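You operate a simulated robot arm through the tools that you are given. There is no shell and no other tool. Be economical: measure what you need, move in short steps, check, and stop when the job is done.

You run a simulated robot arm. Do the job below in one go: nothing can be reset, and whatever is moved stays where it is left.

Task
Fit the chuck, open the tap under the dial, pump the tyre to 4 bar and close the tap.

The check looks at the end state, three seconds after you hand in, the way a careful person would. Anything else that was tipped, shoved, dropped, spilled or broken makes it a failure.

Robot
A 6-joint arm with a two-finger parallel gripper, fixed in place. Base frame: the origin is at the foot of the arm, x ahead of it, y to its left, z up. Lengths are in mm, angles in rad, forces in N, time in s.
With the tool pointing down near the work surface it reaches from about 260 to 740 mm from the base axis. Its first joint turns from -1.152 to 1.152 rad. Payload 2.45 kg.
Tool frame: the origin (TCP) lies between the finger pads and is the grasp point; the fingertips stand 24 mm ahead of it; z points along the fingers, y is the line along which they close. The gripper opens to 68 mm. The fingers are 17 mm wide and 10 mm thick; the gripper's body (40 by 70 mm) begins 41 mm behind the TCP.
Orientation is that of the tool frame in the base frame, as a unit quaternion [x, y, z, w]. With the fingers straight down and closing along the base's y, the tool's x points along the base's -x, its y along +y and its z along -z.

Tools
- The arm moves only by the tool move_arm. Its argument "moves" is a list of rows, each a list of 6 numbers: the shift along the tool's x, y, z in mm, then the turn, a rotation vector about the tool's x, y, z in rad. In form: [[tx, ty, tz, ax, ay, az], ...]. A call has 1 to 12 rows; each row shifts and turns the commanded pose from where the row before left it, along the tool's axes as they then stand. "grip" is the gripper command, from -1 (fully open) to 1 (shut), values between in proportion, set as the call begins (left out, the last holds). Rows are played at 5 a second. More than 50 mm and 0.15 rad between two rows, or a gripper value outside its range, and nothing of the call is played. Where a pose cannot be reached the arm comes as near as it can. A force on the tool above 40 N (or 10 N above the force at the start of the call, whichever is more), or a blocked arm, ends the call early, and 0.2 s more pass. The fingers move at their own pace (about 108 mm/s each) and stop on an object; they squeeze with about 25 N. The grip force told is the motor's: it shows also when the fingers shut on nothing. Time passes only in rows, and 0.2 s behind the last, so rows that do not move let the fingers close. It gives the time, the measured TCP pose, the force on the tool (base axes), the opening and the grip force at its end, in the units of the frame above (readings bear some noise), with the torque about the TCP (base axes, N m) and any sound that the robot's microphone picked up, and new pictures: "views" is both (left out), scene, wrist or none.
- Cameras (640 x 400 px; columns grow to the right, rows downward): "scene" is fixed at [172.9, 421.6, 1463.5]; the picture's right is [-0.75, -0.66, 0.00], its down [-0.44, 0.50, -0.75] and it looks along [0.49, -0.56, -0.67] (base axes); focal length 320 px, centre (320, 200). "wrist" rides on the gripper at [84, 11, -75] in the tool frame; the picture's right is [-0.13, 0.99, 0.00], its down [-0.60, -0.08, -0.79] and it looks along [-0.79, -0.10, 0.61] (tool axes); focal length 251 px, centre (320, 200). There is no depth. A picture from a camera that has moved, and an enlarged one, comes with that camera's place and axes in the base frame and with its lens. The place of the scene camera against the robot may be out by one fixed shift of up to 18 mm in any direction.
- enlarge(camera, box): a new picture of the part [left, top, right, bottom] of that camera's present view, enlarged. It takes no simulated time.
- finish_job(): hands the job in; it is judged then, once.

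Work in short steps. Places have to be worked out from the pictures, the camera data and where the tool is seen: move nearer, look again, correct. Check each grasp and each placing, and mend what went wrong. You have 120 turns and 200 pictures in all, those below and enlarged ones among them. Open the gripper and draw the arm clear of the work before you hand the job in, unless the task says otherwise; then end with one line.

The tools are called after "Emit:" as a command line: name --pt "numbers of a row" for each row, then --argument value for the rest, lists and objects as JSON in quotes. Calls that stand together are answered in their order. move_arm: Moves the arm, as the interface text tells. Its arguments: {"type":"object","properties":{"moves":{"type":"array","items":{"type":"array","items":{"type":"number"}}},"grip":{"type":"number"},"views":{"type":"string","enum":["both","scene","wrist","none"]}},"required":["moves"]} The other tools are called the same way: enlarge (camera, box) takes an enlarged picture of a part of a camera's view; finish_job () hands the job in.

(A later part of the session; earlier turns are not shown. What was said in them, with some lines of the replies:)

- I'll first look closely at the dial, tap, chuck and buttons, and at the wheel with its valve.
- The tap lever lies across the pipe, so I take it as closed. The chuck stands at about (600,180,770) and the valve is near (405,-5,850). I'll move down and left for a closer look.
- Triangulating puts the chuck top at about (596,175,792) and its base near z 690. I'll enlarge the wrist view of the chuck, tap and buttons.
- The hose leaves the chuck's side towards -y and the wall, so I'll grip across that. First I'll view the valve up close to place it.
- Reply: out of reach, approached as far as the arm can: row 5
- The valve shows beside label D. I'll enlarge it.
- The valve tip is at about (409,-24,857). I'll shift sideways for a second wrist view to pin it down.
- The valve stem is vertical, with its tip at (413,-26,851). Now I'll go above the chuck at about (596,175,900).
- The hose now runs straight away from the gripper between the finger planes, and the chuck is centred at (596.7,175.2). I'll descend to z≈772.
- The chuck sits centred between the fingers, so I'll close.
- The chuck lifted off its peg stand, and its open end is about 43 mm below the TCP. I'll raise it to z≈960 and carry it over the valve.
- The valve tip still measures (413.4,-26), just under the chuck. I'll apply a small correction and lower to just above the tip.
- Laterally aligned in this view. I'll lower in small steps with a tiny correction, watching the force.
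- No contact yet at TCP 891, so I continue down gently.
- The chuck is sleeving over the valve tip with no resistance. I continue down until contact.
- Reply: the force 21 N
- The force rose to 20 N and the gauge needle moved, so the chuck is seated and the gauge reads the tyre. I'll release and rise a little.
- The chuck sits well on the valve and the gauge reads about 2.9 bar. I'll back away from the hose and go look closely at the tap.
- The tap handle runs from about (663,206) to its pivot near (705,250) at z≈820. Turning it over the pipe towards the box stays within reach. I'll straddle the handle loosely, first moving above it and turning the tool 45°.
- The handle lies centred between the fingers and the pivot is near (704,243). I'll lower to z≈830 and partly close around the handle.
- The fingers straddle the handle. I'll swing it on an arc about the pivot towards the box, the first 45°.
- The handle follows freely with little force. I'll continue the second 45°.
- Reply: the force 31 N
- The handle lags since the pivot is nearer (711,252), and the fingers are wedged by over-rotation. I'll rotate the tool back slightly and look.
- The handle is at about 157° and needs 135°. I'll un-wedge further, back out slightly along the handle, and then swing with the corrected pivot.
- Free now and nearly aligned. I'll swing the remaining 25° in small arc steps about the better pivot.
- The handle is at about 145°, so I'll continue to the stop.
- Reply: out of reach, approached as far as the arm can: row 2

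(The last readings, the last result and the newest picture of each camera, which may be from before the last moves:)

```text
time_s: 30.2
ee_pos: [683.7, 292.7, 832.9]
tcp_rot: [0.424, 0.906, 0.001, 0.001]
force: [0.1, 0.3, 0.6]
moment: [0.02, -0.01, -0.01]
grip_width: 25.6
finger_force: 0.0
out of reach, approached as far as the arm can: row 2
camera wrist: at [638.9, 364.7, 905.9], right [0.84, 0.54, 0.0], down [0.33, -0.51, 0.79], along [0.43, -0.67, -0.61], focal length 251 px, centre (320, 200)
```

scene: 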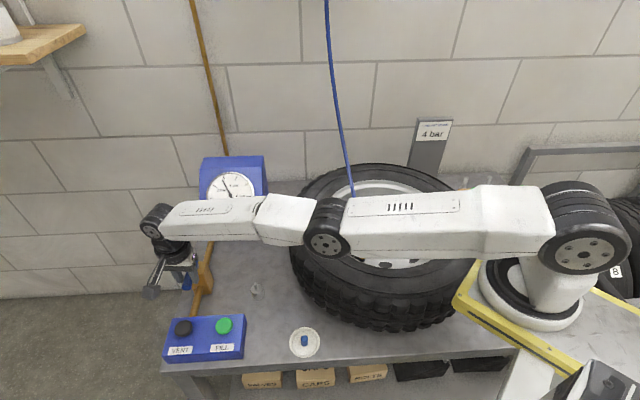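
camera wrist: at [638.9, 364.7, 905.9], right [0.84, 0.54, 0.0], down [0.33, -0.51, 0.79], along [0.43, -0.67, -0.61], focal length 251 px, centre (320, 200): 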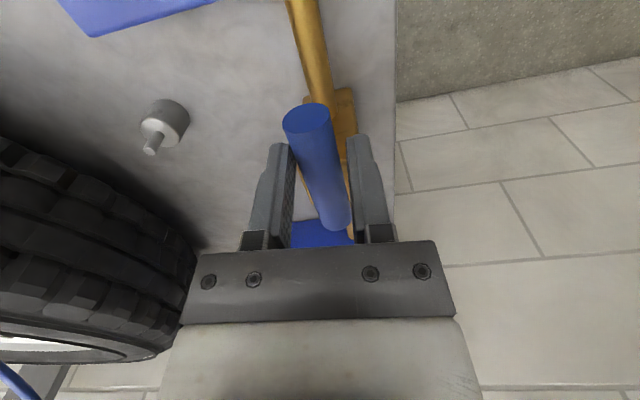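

The handle now lies at about 135°, parallel with the pipe. I'll open the fingers, rise clear and check it.

Emit:
move_arm --pt "0 0 0 0 0 0" --pt "0 0 0 0 0 0" --grip -0.6 --views "none"

Emit:
move_arm --pt "8 0 -25 0 0 0" --pt "20 0 -35 0 0 0" --pt "20 0 -35 0 0 0"

Emit:
enlarge --camera "wrist" --box '[250, 0, 410, 120]'

```text
time_s: 30.8
ee_pos: [684.8, 292.6, 831.9]
tcp_rot: [0.423, 0.906, 0.0, 0.0]
force: [0.1, 0.7, -0.1]
moment: [0.01, -0.02, 0.02]
grip_width: 54.5
finger_force: 0.0
```

```text
time_s: 31.6
ee_pos: [672.6, 341.2, 922.4]
tcp_rot: [0.424, 0.906, 0.001, 0.0]
force: [-0.2, -0.3, -1.2]
moment: [-0.02, 0.01, -0.02]
grip_width: 54.4
finger_force: 0.1
out of reach, approached as far as the arm can: row 1, 2, 3
camera wrist: at [626.9, 413.2, 997.1], right [0.84, 0.54, 0.0], down [0.33, -0.51, 0.79], along [0.42, -0.67, -0.61], focal length 251 px, centre (320, 200)
```

scene: 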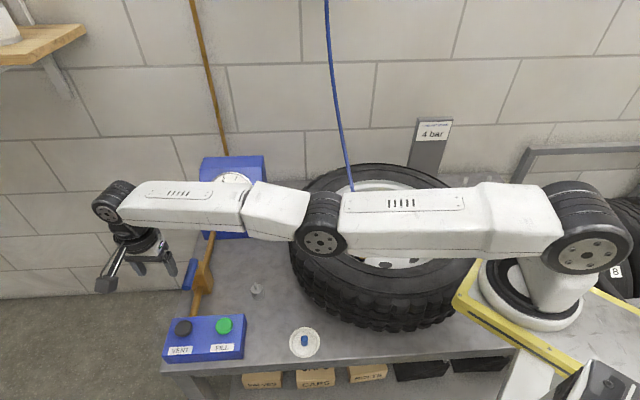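
wrist: 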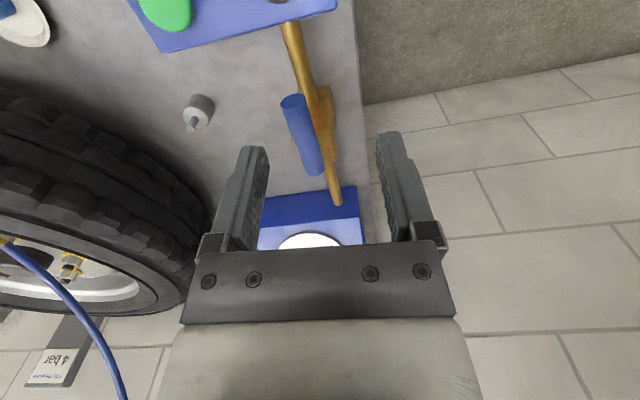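

```text
3.33 times, centred on (330, 60) of wrist
camera zoom: at [626.9, 413.2, 997.1], right [0.84, 0.54, 0.0], down [0.33, -0.51, 0.79], along [0.42, -0.67, -0.61], focal length 838 px, centre (287, 667)
```

zoom: 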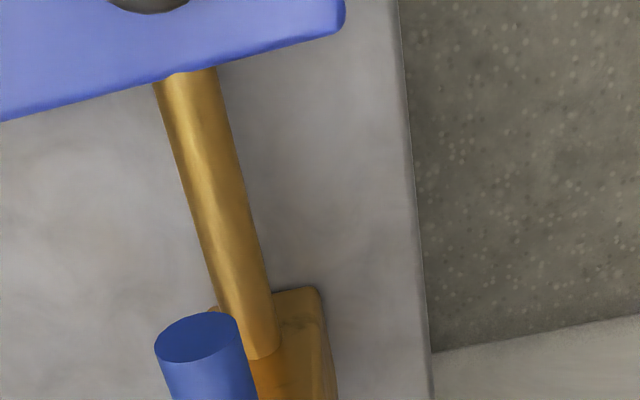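

The tap is open, with the handle parallel to the pipe. Next I'll go above the FILL button at about (563,303,745) with the fingers closed and look.

Emit:
move_arm --pt "13.7 -36.3 13.3 0 0 0" --pt "13.7 -36.3 13.3 0 0 0" --pt "13.7 -36.3 13.3 0 0 0" --pt "0 0 0 0 0 -0.146" --pt "0 0 0 0 0 -0.146" --pt "0 0 0 0 0 -0.146" --pt "0 0 0 0 0 -0.146" --pt "0 0 0 0 0 -0.146" --pt "0 0 0 0 0 -0.146" --grip 1

```text
time_s: 33.6
ee_pos: [663.0, 351.7, 891.5]
tcp_rot: [-0.002, 1.0, 0.0, 0.0]
force: [-0.5, 0.3, 0.3]
moment: [-0.02, 0.03, 0.02]
grip_width: 0.1
finger_force: 23.2
out of reach, approached as far as the arm can: row 1, 2, 3
camera wrist: at [577.9, 362.7, 966.2], right [0.12, 0.99, 0.0], down [0.6, -0.08, 0.79], along [0.79, -0.1, -0.61], focal length 251 px, centre (320, 200)
```

scene: 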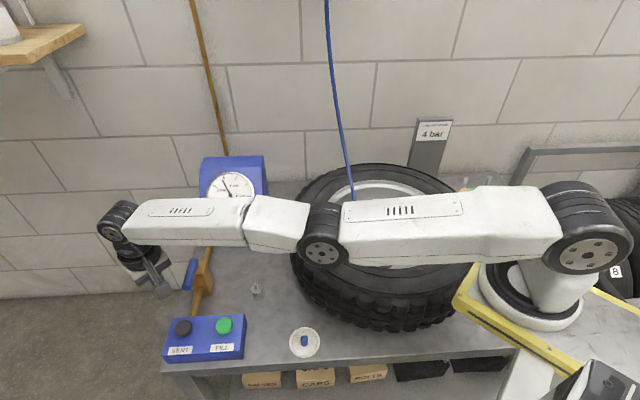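
wrist: 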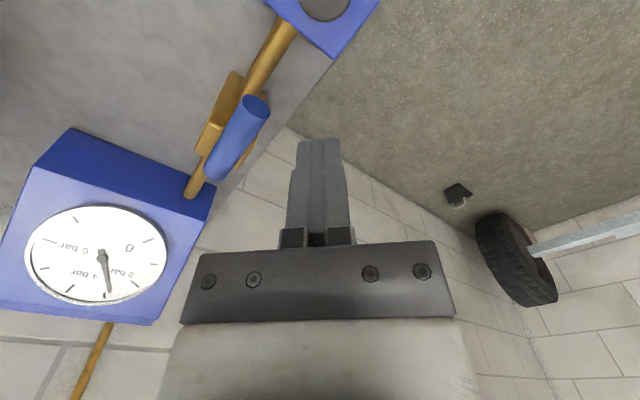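

The commanded pose had run beyond reach, so I fell short. I'll move back toward FILL.

Emit:
move_arm --pt "40 -15 0 0 0 0" --pt "40 -15 0 0 0 0" --pt "40 -15 0 0 0 0"

```text
time_s: 34.4
ee_pos: [658.2, 357.2, 887.4]
tcp_rot: [-0.001, 1.0, 0.0, 0.001]
force: [-0.5, 0.1, -0.2]
moment: [-0.02, -0.03, 0.0]
grip_width: 0.0
finger_force: 23.1
out of reach, approached as far as the arm can: row 1, 2, 3
camera wrist: at [573.5, 368.4, 961.6], right [0.13, 0.99, 0.0], down [0.6, -0.08, 0.79], along [0.79, -0.1, -0.61], focal length 251 px, centre (320, 200)
```

scene: 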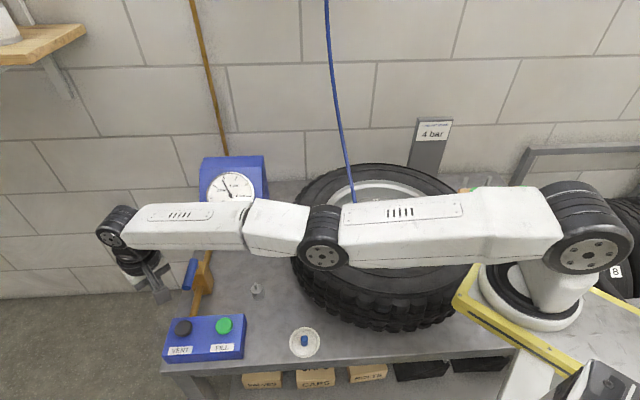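
wrist: 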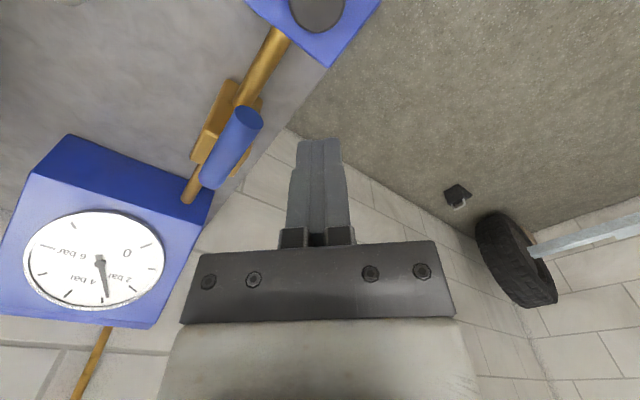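

It hardly moved. I'll try another retreat toward the base to see whether the command comes back into reach.

Emit:
move_arm --pt "40 -15 0 0 0 0" --pt "40 -15 0 0 0 0" --views "none"

```text
time_s: 35.0
ee_pos: [654.6, 362.1, 884.6]
tcp_rot: [-0.002, 1.0, 0.0, -0.001]
force: [-0.1, -0.1, 0.5]
moment: [-0.02, 0.0, -0.04]
grip_width: 0.0
finger_force: 23.4
out of reach, approached as far as the arm can: row 1, 2
```

The arm seems stuck at its straight-elbow boundary, at a safe height. I'll nudge the command up and see.

Emit:
move_arm --pt "0 0 -20 0 0 0" --pt "0 0 -20 0 0 0" --views "scene"

```text
time_s: 35.6
ee_pos: [659.2, 363.5, 923.9]
tcp_rot: [-0.001, 1.0, 0.0, -0.001]
force: [-0.5, 0.9, -0.3]
moment: [0.04, 0.02, 0.02]
grip_width: 0.0
finger_force: 24.0
out of reach, approached as far as the arm can: row 2
```

scene: 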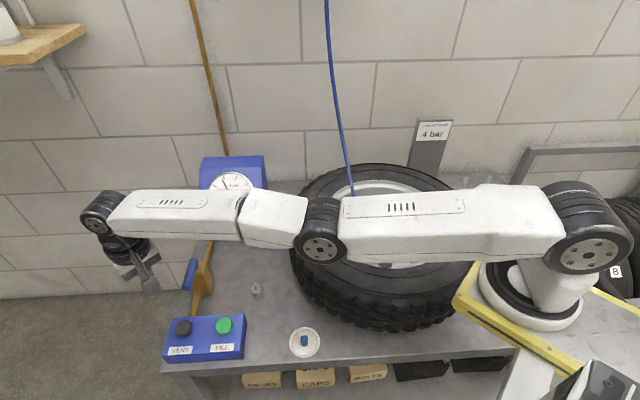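

It followed upward, so the command tracks the actual pose. I'll try small inward steps.

Emit:
move_arm --pt "2 -1 0 0 0 0" --pt "4 -2 0 0 0 0" --pt "8 -4 0 0 0 0" --pt "16 -8 0 0 0 0" --views "none"

```text
time_s: 36.6
ee_pos: [658.6, 363.7, 923.9]
tcp_rot: [-0.001, 1.0, 0.0, 0.0]
force: [0.0, -0.3, 0.7]
moment: [0.04, 0.03, 0.01]
grip_width: 0.0
finger_force: 23.6
out of reach, approached as far as the arm can: row 2, 3, 4
```

Radial steps are blocked at the singular elbow. I'll drop along the boundary and come back up on a chord to bend the elbow.

Emit:
move_arm --pt "0 0 20 0 0 0" --pt "0 0 20 0 0 0" --pt "0 0 20 0 0 0" --pt "0 0 -15 0 0 0" --pt "0 0 -15 0 0 0" --views "scene"

```text
time_s: 37.8
ee_pos: [653.2, 360.4, 896.0]
tcp_rot: [-0.001, 1.0, 0.0, 0.001]
force: [-0.6, -0.2, -0.6]
moment: [0.03, 0.0, -0.01]
grip_width: 0.1
finger_force: 23.5
out of reach, approached as far as the arm can: row 2, 3
```

scene: 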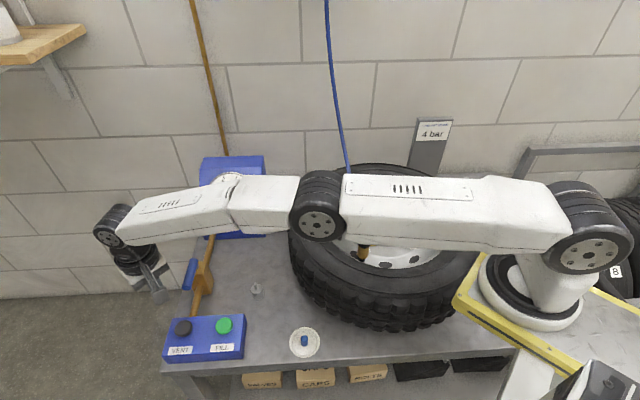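

That worked: the elbow is bent again. Now inward to above FILL.

Emit:
move_arm --pt "10 -5 -5 0 0 0" --pt "20 -12 0 0 0 0" --pt "30 -20 0 0 0 0" --pt "30 -20 0 0 0 0"

```text
time_s: 38.8
ee_pos: [564.2, 303.0, 899.7]
tcp_rot: [-0.002, 1.0, 0.0, 0.001]
force: [-0.4, 0.3, 0.0]
moment: [0.04, -0.01, 0.0]
grip_width: 0.1
finger_force: 23.6
camera wrist: at [480.3, 314.2, 973.6], right [0.13, 0.99, 0.0], down [0.6, -0.08, 0.79], along [0.79, -0.1, -0.61], focal length 251 px, centre (320, 200)
```

scene: 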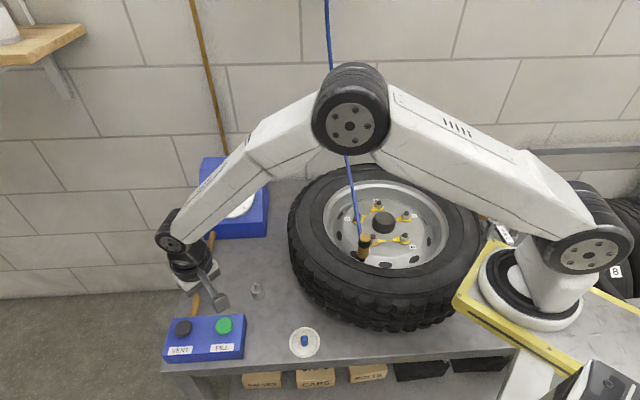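
wrist: 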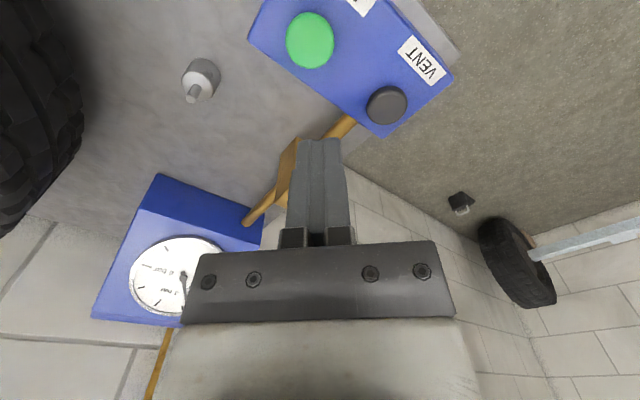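

FILL measures at about (556,297,760). I'll descend to just above it.

Emit:
move_arm --pt "8 -6 35 0 0 0" --pt "0 0 35 0 0 0" --pt "0 0 30 0 0 0"

Emit:
enlarge --camera "scene" --box '[150, 150, 290, 370]'

```text
time_s: 39.6
ee_pos: [555.9, 297.1, 798.9]
tcp_rot: [-0.001, 1.0, 0.0, 0.001]
force: [0.5, 0.4, 0.3]
moment: [0.02, 0.0, -0.02]
grip_width: 0.0
finger_force: 23.8
camera wrist: at [471.2, 308.6, 873.3], right [0.13, 0.99, 0.0], down [0.6, -0.08, 0.79], along [0.79, -0.1, -0.61], focal length 251 px, centre (320, 200)
```

scene: 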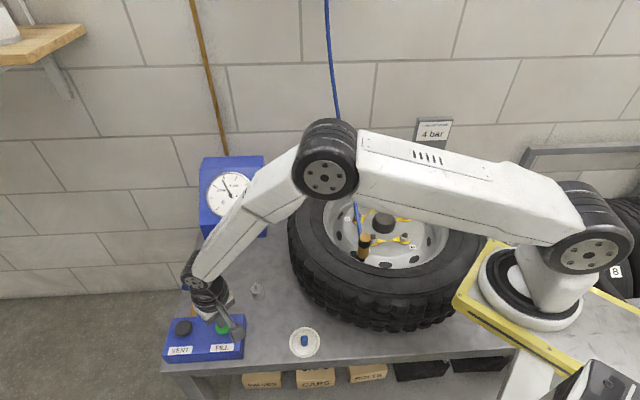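
wrist: 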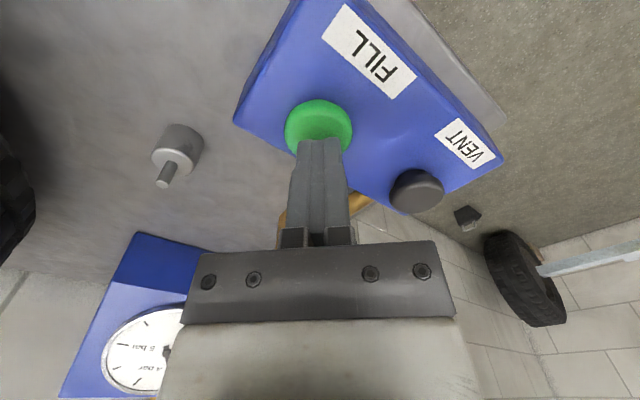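

```text
1.82 times, centred on (220, 260) of scene
camera zoom: at [172.9, 421.6, 1463.5], right [-0.75, -0.66, 0.0], down [-0.44, 0.5, -0.75], along [0.49, -0.56, -0.67], focal length 582 px, centre (502, 91)
```

zoom: 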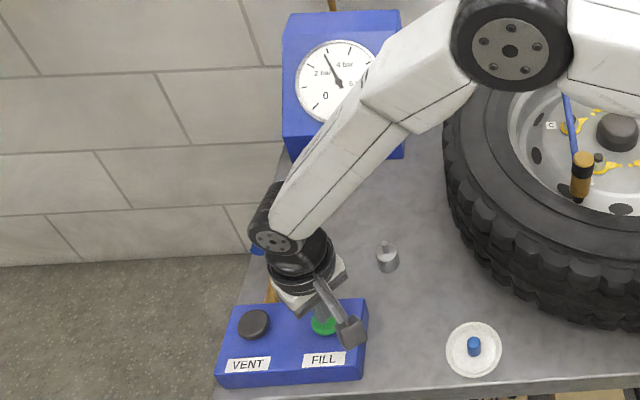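

The gauge is visible in the scene view. I'll go down carefully until just touching FILL, watching force and needle.

Emit:
move_arm --pt "3 0 6 0 0 0" --pt "0 0 5 0 0 0" --pt "0 0 3 0 0 0" --views "none"

Emit:
enlarge --camera "scene" --box '[190, 150, 270, 230]'

```text
time_s: 40.4
ee_pos: [553.2, 297.4, 786.6]
tcp_rot: [-0.001, 1.0, 0.0, 0.001]
force: [0.0, -1.4, 2.7]
moment: [-0.03, -0.01, 0.02]
grip_width: 0.0
finger_force: 23.9
```

```text
5.00 times, centred on (230, 190) of scene
camera zoom: at [172.8, 421.6, 1463.5], right [-0.75, -0.66, 0.0], down [-0.44, 0.5, -0.75], along [0.49, -0.56, -0.67], focal length 1600 px, centre (770, 250)
```

zoom: 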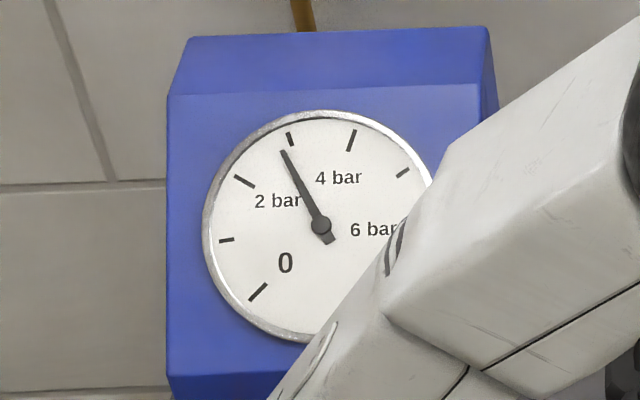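

Contact at about 2.7 N. I'll press 2 mm further with a short hold and read the gauge.

Emit:
move_arm --pt "0 0 2 0 0 0" --views "none"

Emit:
enlarge --camera "scene" --box '[190, 150, 270, 230]'

```text
time_s: 40.8
ee_pos: [552.6, 297.3, 783.0]
tcp_rot: [0.0, 1.0, 0.001, 0.0]
force: [-2.4, -0.8, 3.1]
moment: [-0.03, 0.03, -0.04]
grip_width: 0.0
finger_force: 23.8
heard: click
```

```text
5.00 times, centred on (230, 190) of scene
camera zoom: at [172.8, 421.6, 1463.6], right [-0.75, -0.66, 0.0], down [-0.44, 0.5, -0.75], along [0.49, -0.56, -0.67], focal length 1600 px, centre (770, 250)
```

zoom: 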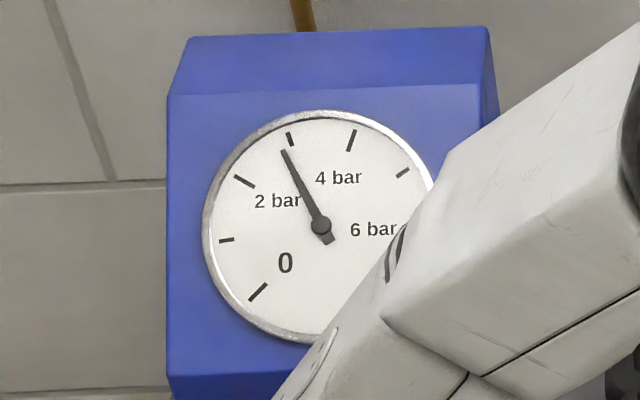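

A click: the button is pressed. I'll hold it for one second and read.

Emit:
move_arm --pt "0 0 0 0 0 0" --pt "0 0 0 0 0 0" --pt "0 0 0 0 0 0" --pt "0 0 0 0 0 0" --views "none"

Emit:
enlarge --camera "scene" --box '[190, 150, 270, 230]'

```text
time_s: 41.8
ee_pos: [551.8, 297.7, 783.6]
tcp_rot: [0.0, 1.0, 0.0, 0.001]
force: [-1.2, 0.1, 3.3]
moment: [0.03, 0.02, -0.01]
grip_width: 0.0
finger_force: 23.4
```

```text
5.00 times, centred on (230, 190) of scene
camera zoom: at [172.8, 421.6, 1463.5], right [-0.75, -0.66, 0.0], down [-0.44, 0.5, -0.75], along [0.49, -0.56, -0.67], focal length 1600 px, centre (770, 250)
```

zoom: 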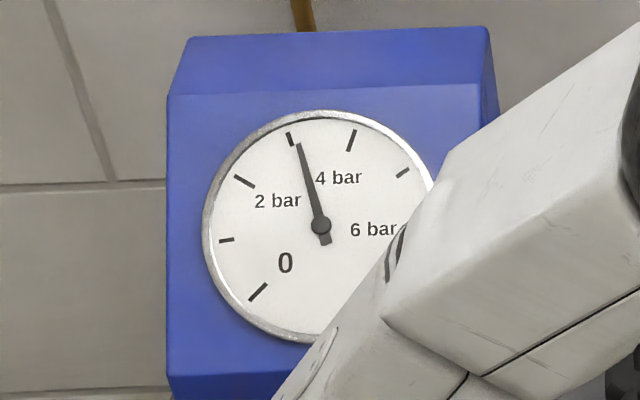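

About 3.1 bar, rising roughly 0.27 bar/s. I'll hold another 2 s.

Emit:
move_arm --pt "0 0 0 0 0 0" --pt "0 0 0 0 0 0" --pt "0 0 0 0 0 0" --pt "0 0 0 0 0 0" --pt "0 0 0 0 0 0" --pt "0 0 0 0 0 0" --pt "0 0 0 0 0 0" --pt "0 0 0 0 0 0" --pt "0 0 0 0 0 0" --views "none"

Emit:
enlarge --camera "scene" --box '[190, 150, 270, 230]'

```text
time_s: 43.8
ee_pos: [552.5, 296.8, 783.7]
tcp_rot: [-0.002, 1.0, 0.0, 0.001]
force: [-1.2, 0.8, 3.2]
moment: [0.0, 0.02, 0.01]
grip_width: 0.0
finger_force: 23.4
```

```text
5.00 times, centred on (230, 190) of scene
camera zoom: at [172.8, 421.6, 1463.5], right [-0.75, -0.66, 0.0], down [-0.44, 0.5, -0.75], along [0.49, -0.56, -0.67], focal length 1600 px, centre (770, 250)
```

zoom: 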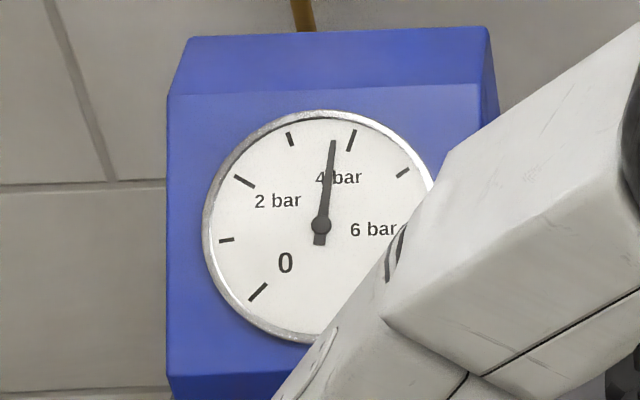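

About 3.73 bar. Hold about 0.5 s more, then check.

Emit:
move_arm --pt "0 0 0 0 0 0" --pt "0 0 0 0 0 0" --views "none"

Emit:
enlarge --camera "scene" --box '[210, 160, 250, 200]'

```text
time_s: 44.4
ee_pos: [552.5, 297.0, 782.6]
tcp_rot: [-0.001, 1.0, 0.0, 0.001]
force: [-2.6, -0.5, 2.6]
moment: [0.0, -0.01, 0.02]
grip_width: 0.1
finger_force: 23.7
```

```text
10.00 times, centred on (230, 180) of scene
camera zoom: at [172.8, 421.6, 1463.5], right [-0.75, -0.66, 0.0], down [-0.44, 0.5, -0.75], along [0.49, -0.56, -0.67], focal length 3200 px, centre (1220, 400)
```

zoom: 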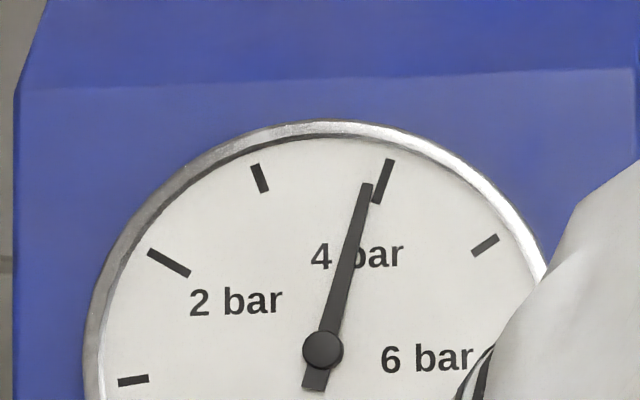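

About 3.88 bar. One more 0.2 s hold, then lift off the button.

Emit:
move_arm --pt "0 0 0 0 0 0" --pt "0 0 -12 0 0 0" --pt "0 0 0 0 0 0" --views "none"

Emit:
enlarge --camera "scene" --box '[210, 160, 250, 200]'

```text
time_s: 45.2
ee_pos: [553.6, 297.0, 795.8]
tcp_rot: [-0.001, 1.0, 0.0, -0.001]
force: [-0.2, 0.3, 0.4]
moment: [0.0, 0.03, -0.02]
grip_width: 0.0
finger_force: 23.4
```

```text
10.00 times, centred on (230, 180) of scene
camera zoom: at [172.9, 421.6, 1463.5], right [-0.75, -0.66, 0.0], down [-0.44, 0.5, -0.75], along [0.49, -0.56, -0.67], focal length 3200 px, centre (1220, 400)
```

zoom: 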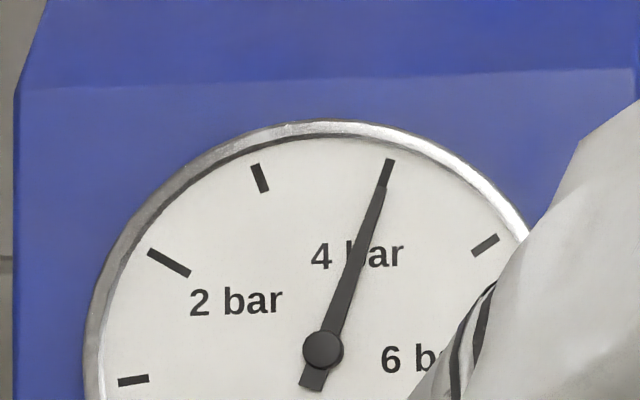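

The needle is exactly on 4 bar. Now back to the tap: I'll rise, move above the handle's end at about (668,297), turn the tool across it and open the fingers.

Emit:
move_arm --pt "0 0 -35 0 0 0" --pt "0 0 -35 0 0 0" --pt "0 0 -35 0 0 0" --pt "-38 0 0 0 0 0" --pt "-38 0 0 0 0 0" --pt "-38 0 0 0 0 0" --pt "0 0 0 0 0 0.131" --pt "0 0 0 0 0 0.131" --pt "0 0 0 0 0 0.131" --pt "0 0 0 0 0 0.131" --pt "0 0 0 0 0 0.131" --pt "0 0 0 0 0 0.131" --grip -1

```text
time_s: 47.8
ee_pos: [667.1, 296.2, 900.7]
tcp_rot: [0.384, 0.923, 0.001, 0.0]
force: [-0.8, 0.4, 0.4]
moment: [-0.01, -0.01, -0.02]
grip_width: 67.9
finger_force: 0.0
camera wrist: at [614.7, 364.6, 975.2], right [0.79, 0.61, 0.0], down [0.37, -0.48, 0.79], along [0.48, -0.63, -0.61], focal length 251 px, centre (320, 200)
```

scene: 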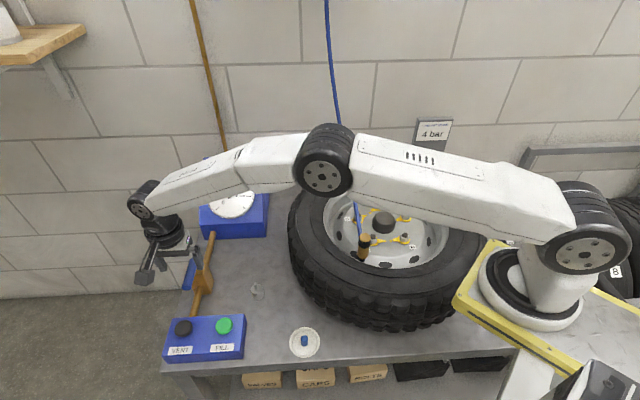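
wrist: 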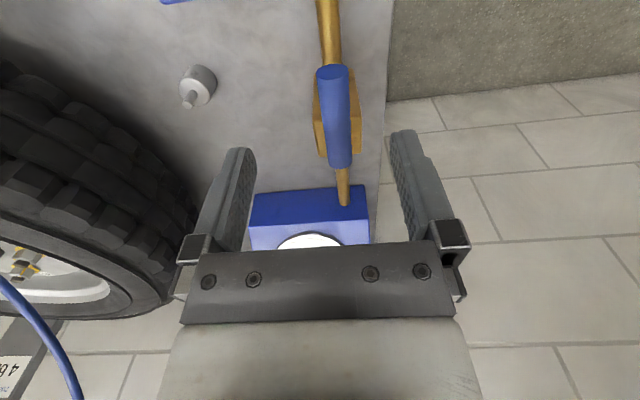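

The handle sits 8 mm to the tool's +y side. I'll shift, lower to z≈830 and close loosely around it.

Emit:
move_arm --pt "0 7.5 20 0 0 0" --pt "0 0 25 0 0 0" --pt "0 0 25 0 0 0" --views "none"

Emit:
move_arm --pt "0 0 0 0 0 0" --pt "0 0 0 0 0 0" --grip 0.15 --views "wrist"

```text
time_s: 48.6
ee_pos: [671.5, 301.8, 830.2]
tcp_rot: [0.383, 0.924, 0.0, 0.0]
force: [1.4, 0.0, -0.1]
moment: [0.0, 0.01, -0.01]
grip_width: 68.2
finger_force: 0.1
```

```text
time_s: 49.2
ee_pos: [671.4, 302.4, 830.8]
tcp_rot: [0.382, 0.924, 0.0, 0.0]
force: [0.2, 0.2, 0.5]
moment: [0.01, 0.01, -0.02]
grip_width: 28.8
finger_force: 0.1
camera wrist: at [619.7, 369.6, 904.8], right [0.79, 0.61, 0.0], down [0.37, -0.48, 0.79], along [0.48, -0.63, -0.61], focal length 251 px, centre (320, 200)
```

wrist: 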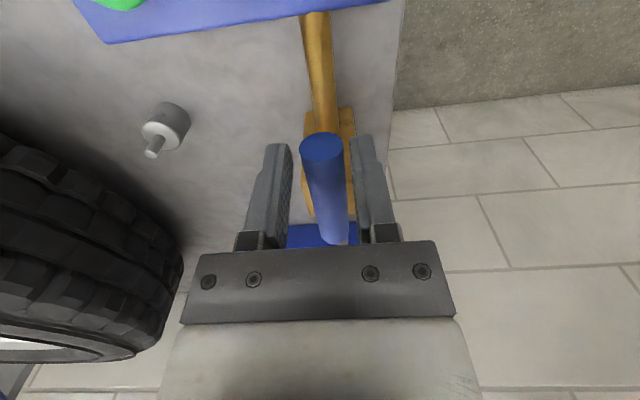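

The handle is straddled. I'll swing it back counter-clockwise 45° about the pivot with R≈60.

Emit:
move_arm --pt "-0.5 -7.8 0 0 0 -0.13" --pt "-0.5 -7.8 0 0 0 -0.13" --pt "-0.5 -7.8 0 0 0 -0.13" --pt "-0.5 -7.8 0 0 0 -0.13" --pt "-0.5 -7.8 0 0 0 -0.13" --pt "-0.5 -7.8 0 0 0 -0.13" --views "wrist"

```text
time_s: 50.6
ee_pos: [652.9, 260.5, 831.8]
tcp_rot: [0.001, 1.0, 0.0, 0.001]
force: [-0.2, 0.6, 0.5]
moment: [0.01, 0.02, 0.0]
grip_width: 29.7
finger_force: 0.6
camera wrist: at [569.6, 271.8, 905.5], right [0.13, 0.99, 0.0], down [0.6, -0.08, 0.79], along [0.79, -0.1, -0.61], focal length 251 px, centre (320, 200)
```

wrist: 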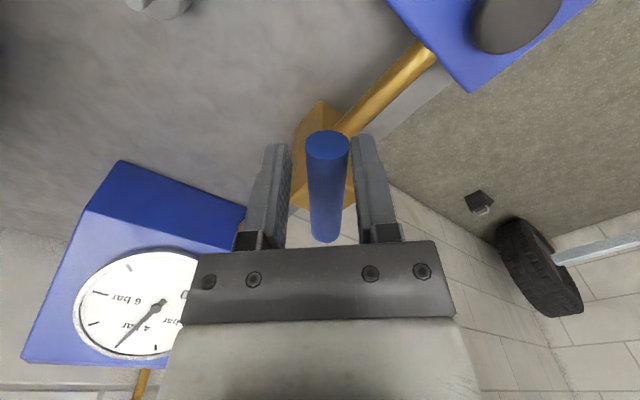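

Aligned and free. I'll do the second half, watching the force at the stop.

Emit:
move_arm --pt "-0.5 -7.8 0 0 0 -0.13" --pt "-0.5 -7.8 0 0 0 -0.13" --pt "-0.5 -7.8 0 0 0 -0.13" --pt "-0.5 -7.8 0 0 0 -0.13" --pt "-0.5 -7.8 0 0 0 -0.13" --pt "-0.5 -7.8 0 0 0 -0.13" --views "wrist"

```text
time_s: 52.0
ee_pos: [670.5, 217.0, 830.1]
tcp_rot: [-0.38, 0.925, 0.0, 0.0]
force: [-0.8, 0.2, -0.8]
moment: [-0.01, 0.01, -0.01]
grip_width: 29.4
finger_force: 0.4
camera wrist: at [603.4, 166.7, 905.2], right [-0.6, 0.8, 0.0], down [0.48, 0.37, 0.79], along [0.63, 0.48, -0.61], focal length 251 px, centre (320, 200)
```

wrist: 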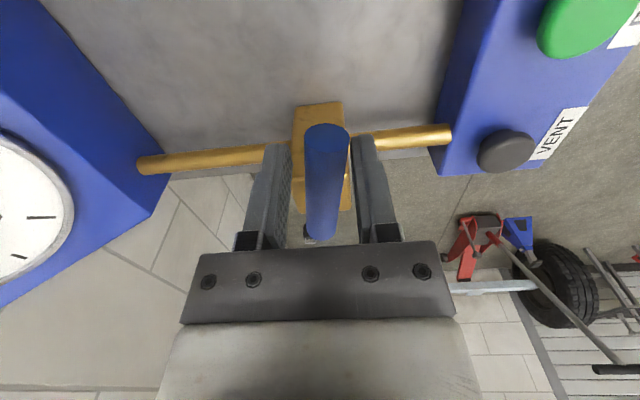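

The handle lags by some degrees because of the slack. I'll push a little further until the stop is felt.

Emit:
move_arm --pt "0 -3 0 0 0 -0.03" --pt "0 -3 0 0 0 -0.03" --pt "0 -3 0 0 0 -0.03" --pt "0 0 0 0 0 0" --views "wrist"

```text
time_s: 53.0
ee_pos: [677.4, 212.1, 830.7]
tcp_rot: [-0.419, 0.908, -0.001, 0.0]
force: [0.1, 0.7, 0.4]
moment: [0.01, -0.02, 0.01]
grip_width: 29.5
finger_force: 0.1
camera wrist: at [614.9, 154.7, 905.1], right [-0.67, 0.74, 0.0], down [0.45, 0.41, 0.79], along [0.59, 0.53, -0.61], focal length 251 px, centre (320, 200)
```

wrist: 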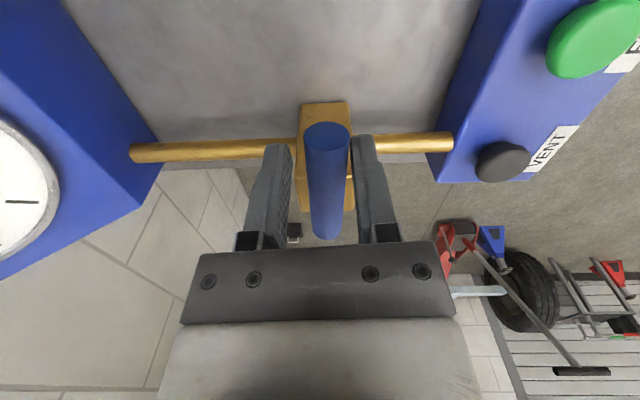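

The handle is at about 222°, nearly its starting 223°. I'll nudge a little further to feel the stop.

Emit:
move_arm --pt "0 -1.5 0 0 0 0" --pt "0 -1.5 0 0 0 0" --pt "0 -1.5 0 0 0 0" --pt "0 0 0 0 0 0" --views "wrist"

```text
time_s: 54.0
ee_pos: [681.8, 207.8, 830.6]
tcp_rot: [-0.42, 0.908, 0.0, 0.0]
force: [-3.5, 3.2, 0.5]
moment: [0.01, 0.11, -0.08]
grip_width: 33.3
finger_force: 2.8
camera wrist: at [618.0, 152.2, 904.9], right [-0.67, 0.74, 0.0], down [0.45, 0.41, 0.79], along [0.59, 0.53, -0.61], focal length 251 px, centre (320, 200)
```

wrist: 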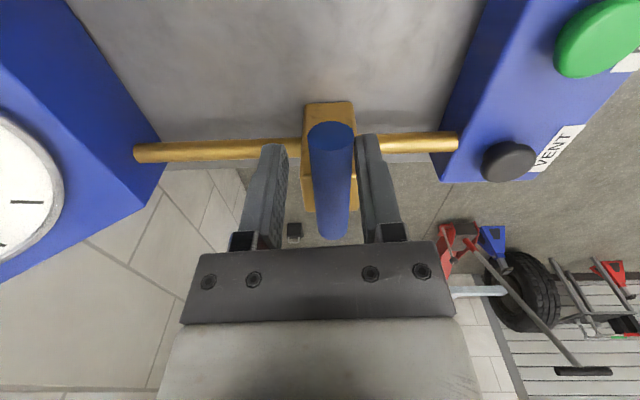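

Resistance: the stop is reached and the handle lies square across the pipe. I'll back off, open and rise clear.

Emit:
move_arm --pt "0 5 0 0 0 0" --pt "0 0 0 0 0 0" --views "none"

Emit:
move_arm --pt "0 0 0 0 0 0" --pt "0 0 0 0 0 0" --grip -0.7 --views "none"

Emit:
move_arm --pt "0 0 -35 0 0 0" --pt "0 0 -35 0 0 0" --pt "30 0 -30 0 0 0" --pt "40 0 -30 0 0 0" --pt "40 0 -30 0 0 0"

Emit:
enlarge --camera "scene" --box '[160, 145, 300, 365]'

```text
time_s: 54.6
ee_pos: [677.9, 212.1, 831.2]
tcp_rot: [-0.419, 0.908, 0.0, 0.001]
force: [-0.2, -0.3, 0.2]
moment: [-0.04, 0.0, -0.03]
grip_width: 29.0
finger_force: 0.0
```

```text
time_s: 55.2
ee_pos: [677.7, 211.2, 831.3]
tcp_rot: [-0.42, 0.908, 0.0, 0.0]
force: [-0.4, 0.4, -0.3]
moment: [-0.01, -0.01, 0.0]
grip_width: 57.7
finger_force: 0.0
```

```text
time_s: 56.4
ee_pos: [604.8, 129.4, 989.4]
tcp_rot: [-0.42, 0.908, 0.0, 0.0]
force: [0.4, -0.2, 0.4]
moment: [-0.02, 0.0, 0.0]
grip_width: 57.8
finger_force: 0.1
camera wrist: at [541.9, 71.8, 1064.5], right [-0.67, 0.74, 0.0], down [0.45, 0.41, 0.79], along [0.59, 0.53, -0.61], focal length 251 px, centre (320, 200)
```

scene: 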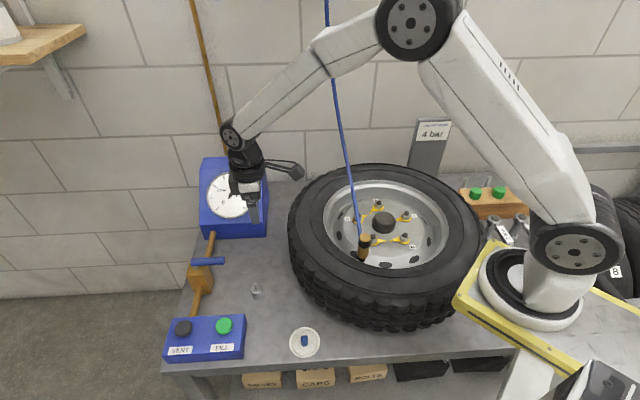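
wrist: 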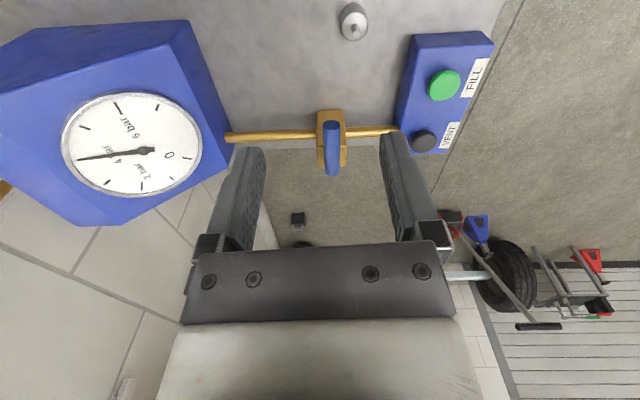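

```text
1.82 times, centred on (230, 255) of scene
camera zoom: at [172.9, 421.6, 1463.5], right [-0.75, -0.66, 0.0], down [-0.44, 0.5, -0.75], along [0.49, -0.56, -0.67], focal length 582 px, centre (484, 100)
```

zoom: 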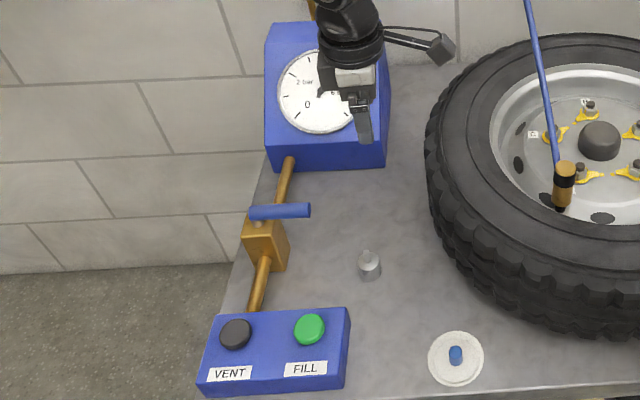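

The tap is closed and the needle is near 4. I'll move the arm clear and take a last look at the gauge and chuck.

Emit:
move_arm --pt "9 36 -25 0 0 0" --pt "9 36 -25 0 0 0" --pt "9 36 -25 0 0 0" --views "scene"

Emit:
enlarge --camera "scene" --box '[190, 150, 270, 230]'

Emit:
enlarge --camera "scene" --box '[320, 180, 440, 280]'

```text
time_s: 57.2
ee_pos: [504.3, 178.1, 1066.4]
tcp_rot: [-0.42, 0.908, 0.0, 0.0]
force: [-0.2, -0.9, 0.0]
moment: [0.02, -0.03, -0.02]
grip_width: 57.9
finger_force: 0.0
```

scene: 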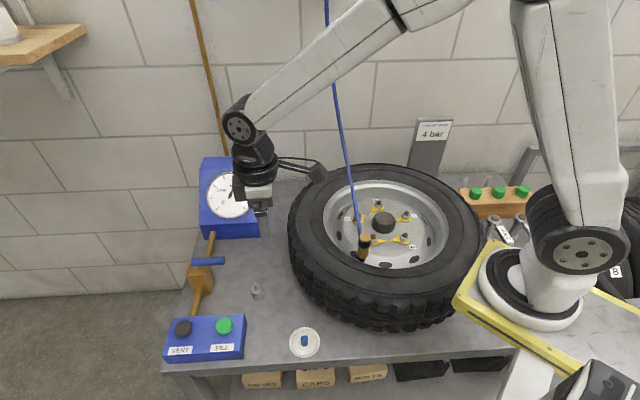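

```text
5.00 times, centred on (230, 190) of scene
camera zoom: at [172.9, 421.6, 1463.5], right [-0.75, -0.66, 0.0], down [-0.44, 0.5, -0.75], along [0.49, -0.56, -0.67], focal length 1600 px, centre (770, 250)
```

zoom: 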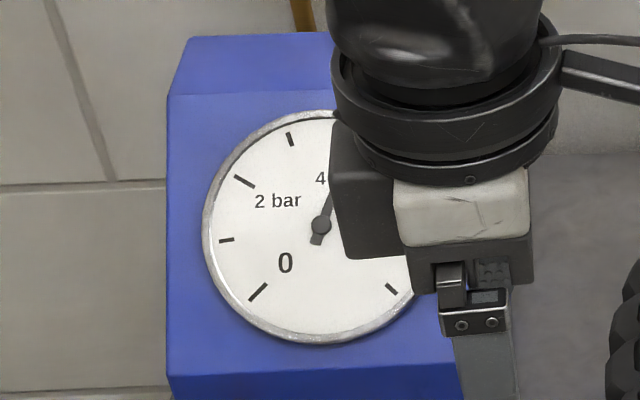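

```text
4.00 times, centred on (380, 230) of scene
camera zoom: at [172.9, 421.6, 1463.5], right [-0.75, -0.66, 0.0], down [-0.44, 0.5, -0.75], along [0.49, -0.56, -0.67], focal length 1280 px, centre (80, 80)
```

zoom: 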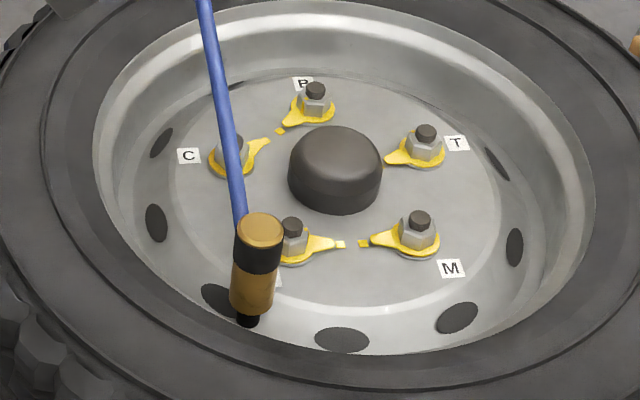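

The chuck is upright on the valve. I'll shift once more to uncover the gauge for the last reading.

Emit:
move_arm --pt "0 0 -45 0 0 0" --pt "0 0 -45 0 0 0" --pt "0 0 -45 0 0 0" --views "none"

Emit:
enlarge --camera "scene" --box '[190, 150, 270, 230]'

```text
time_s: 58.0
ee_pos: [506.6, 177.2, 1202.6]
tcp_rot: [-0.42, 0.908, 0.0, 0.0]
force: [0.1, 0.2, -0.1]
moment: [0.04, -0.04, -0.02]
grip_width: 57.7
finger_force: 0.0
```

```text
5.00 times, centred on (230, 190) of scene
camera zoom: at [172.9, 421.6, 1463.5], right [-0.75, -0.66, 0.0], down [-0.44, 0.5, -0.75], along [0.49, -0.56, -0.67], focal length 1600 px, centre (770, 250)
```

zoom: 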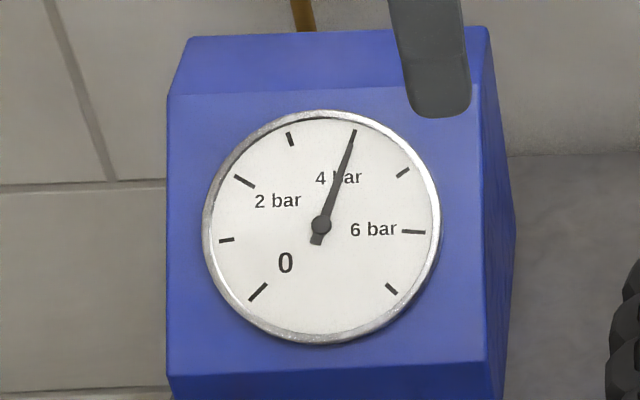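

The needle sits on 4 bar, the tap is closed, the chuck is on the valve and the arm is clear with the gripper open. I'm handing in.

Emit:
finish_job

```text
The job is handed in.
```

The chuck is on the valve, the tyre gauge reads 4 bar, the tap is closed again, and the arm is clear with its gripper open.
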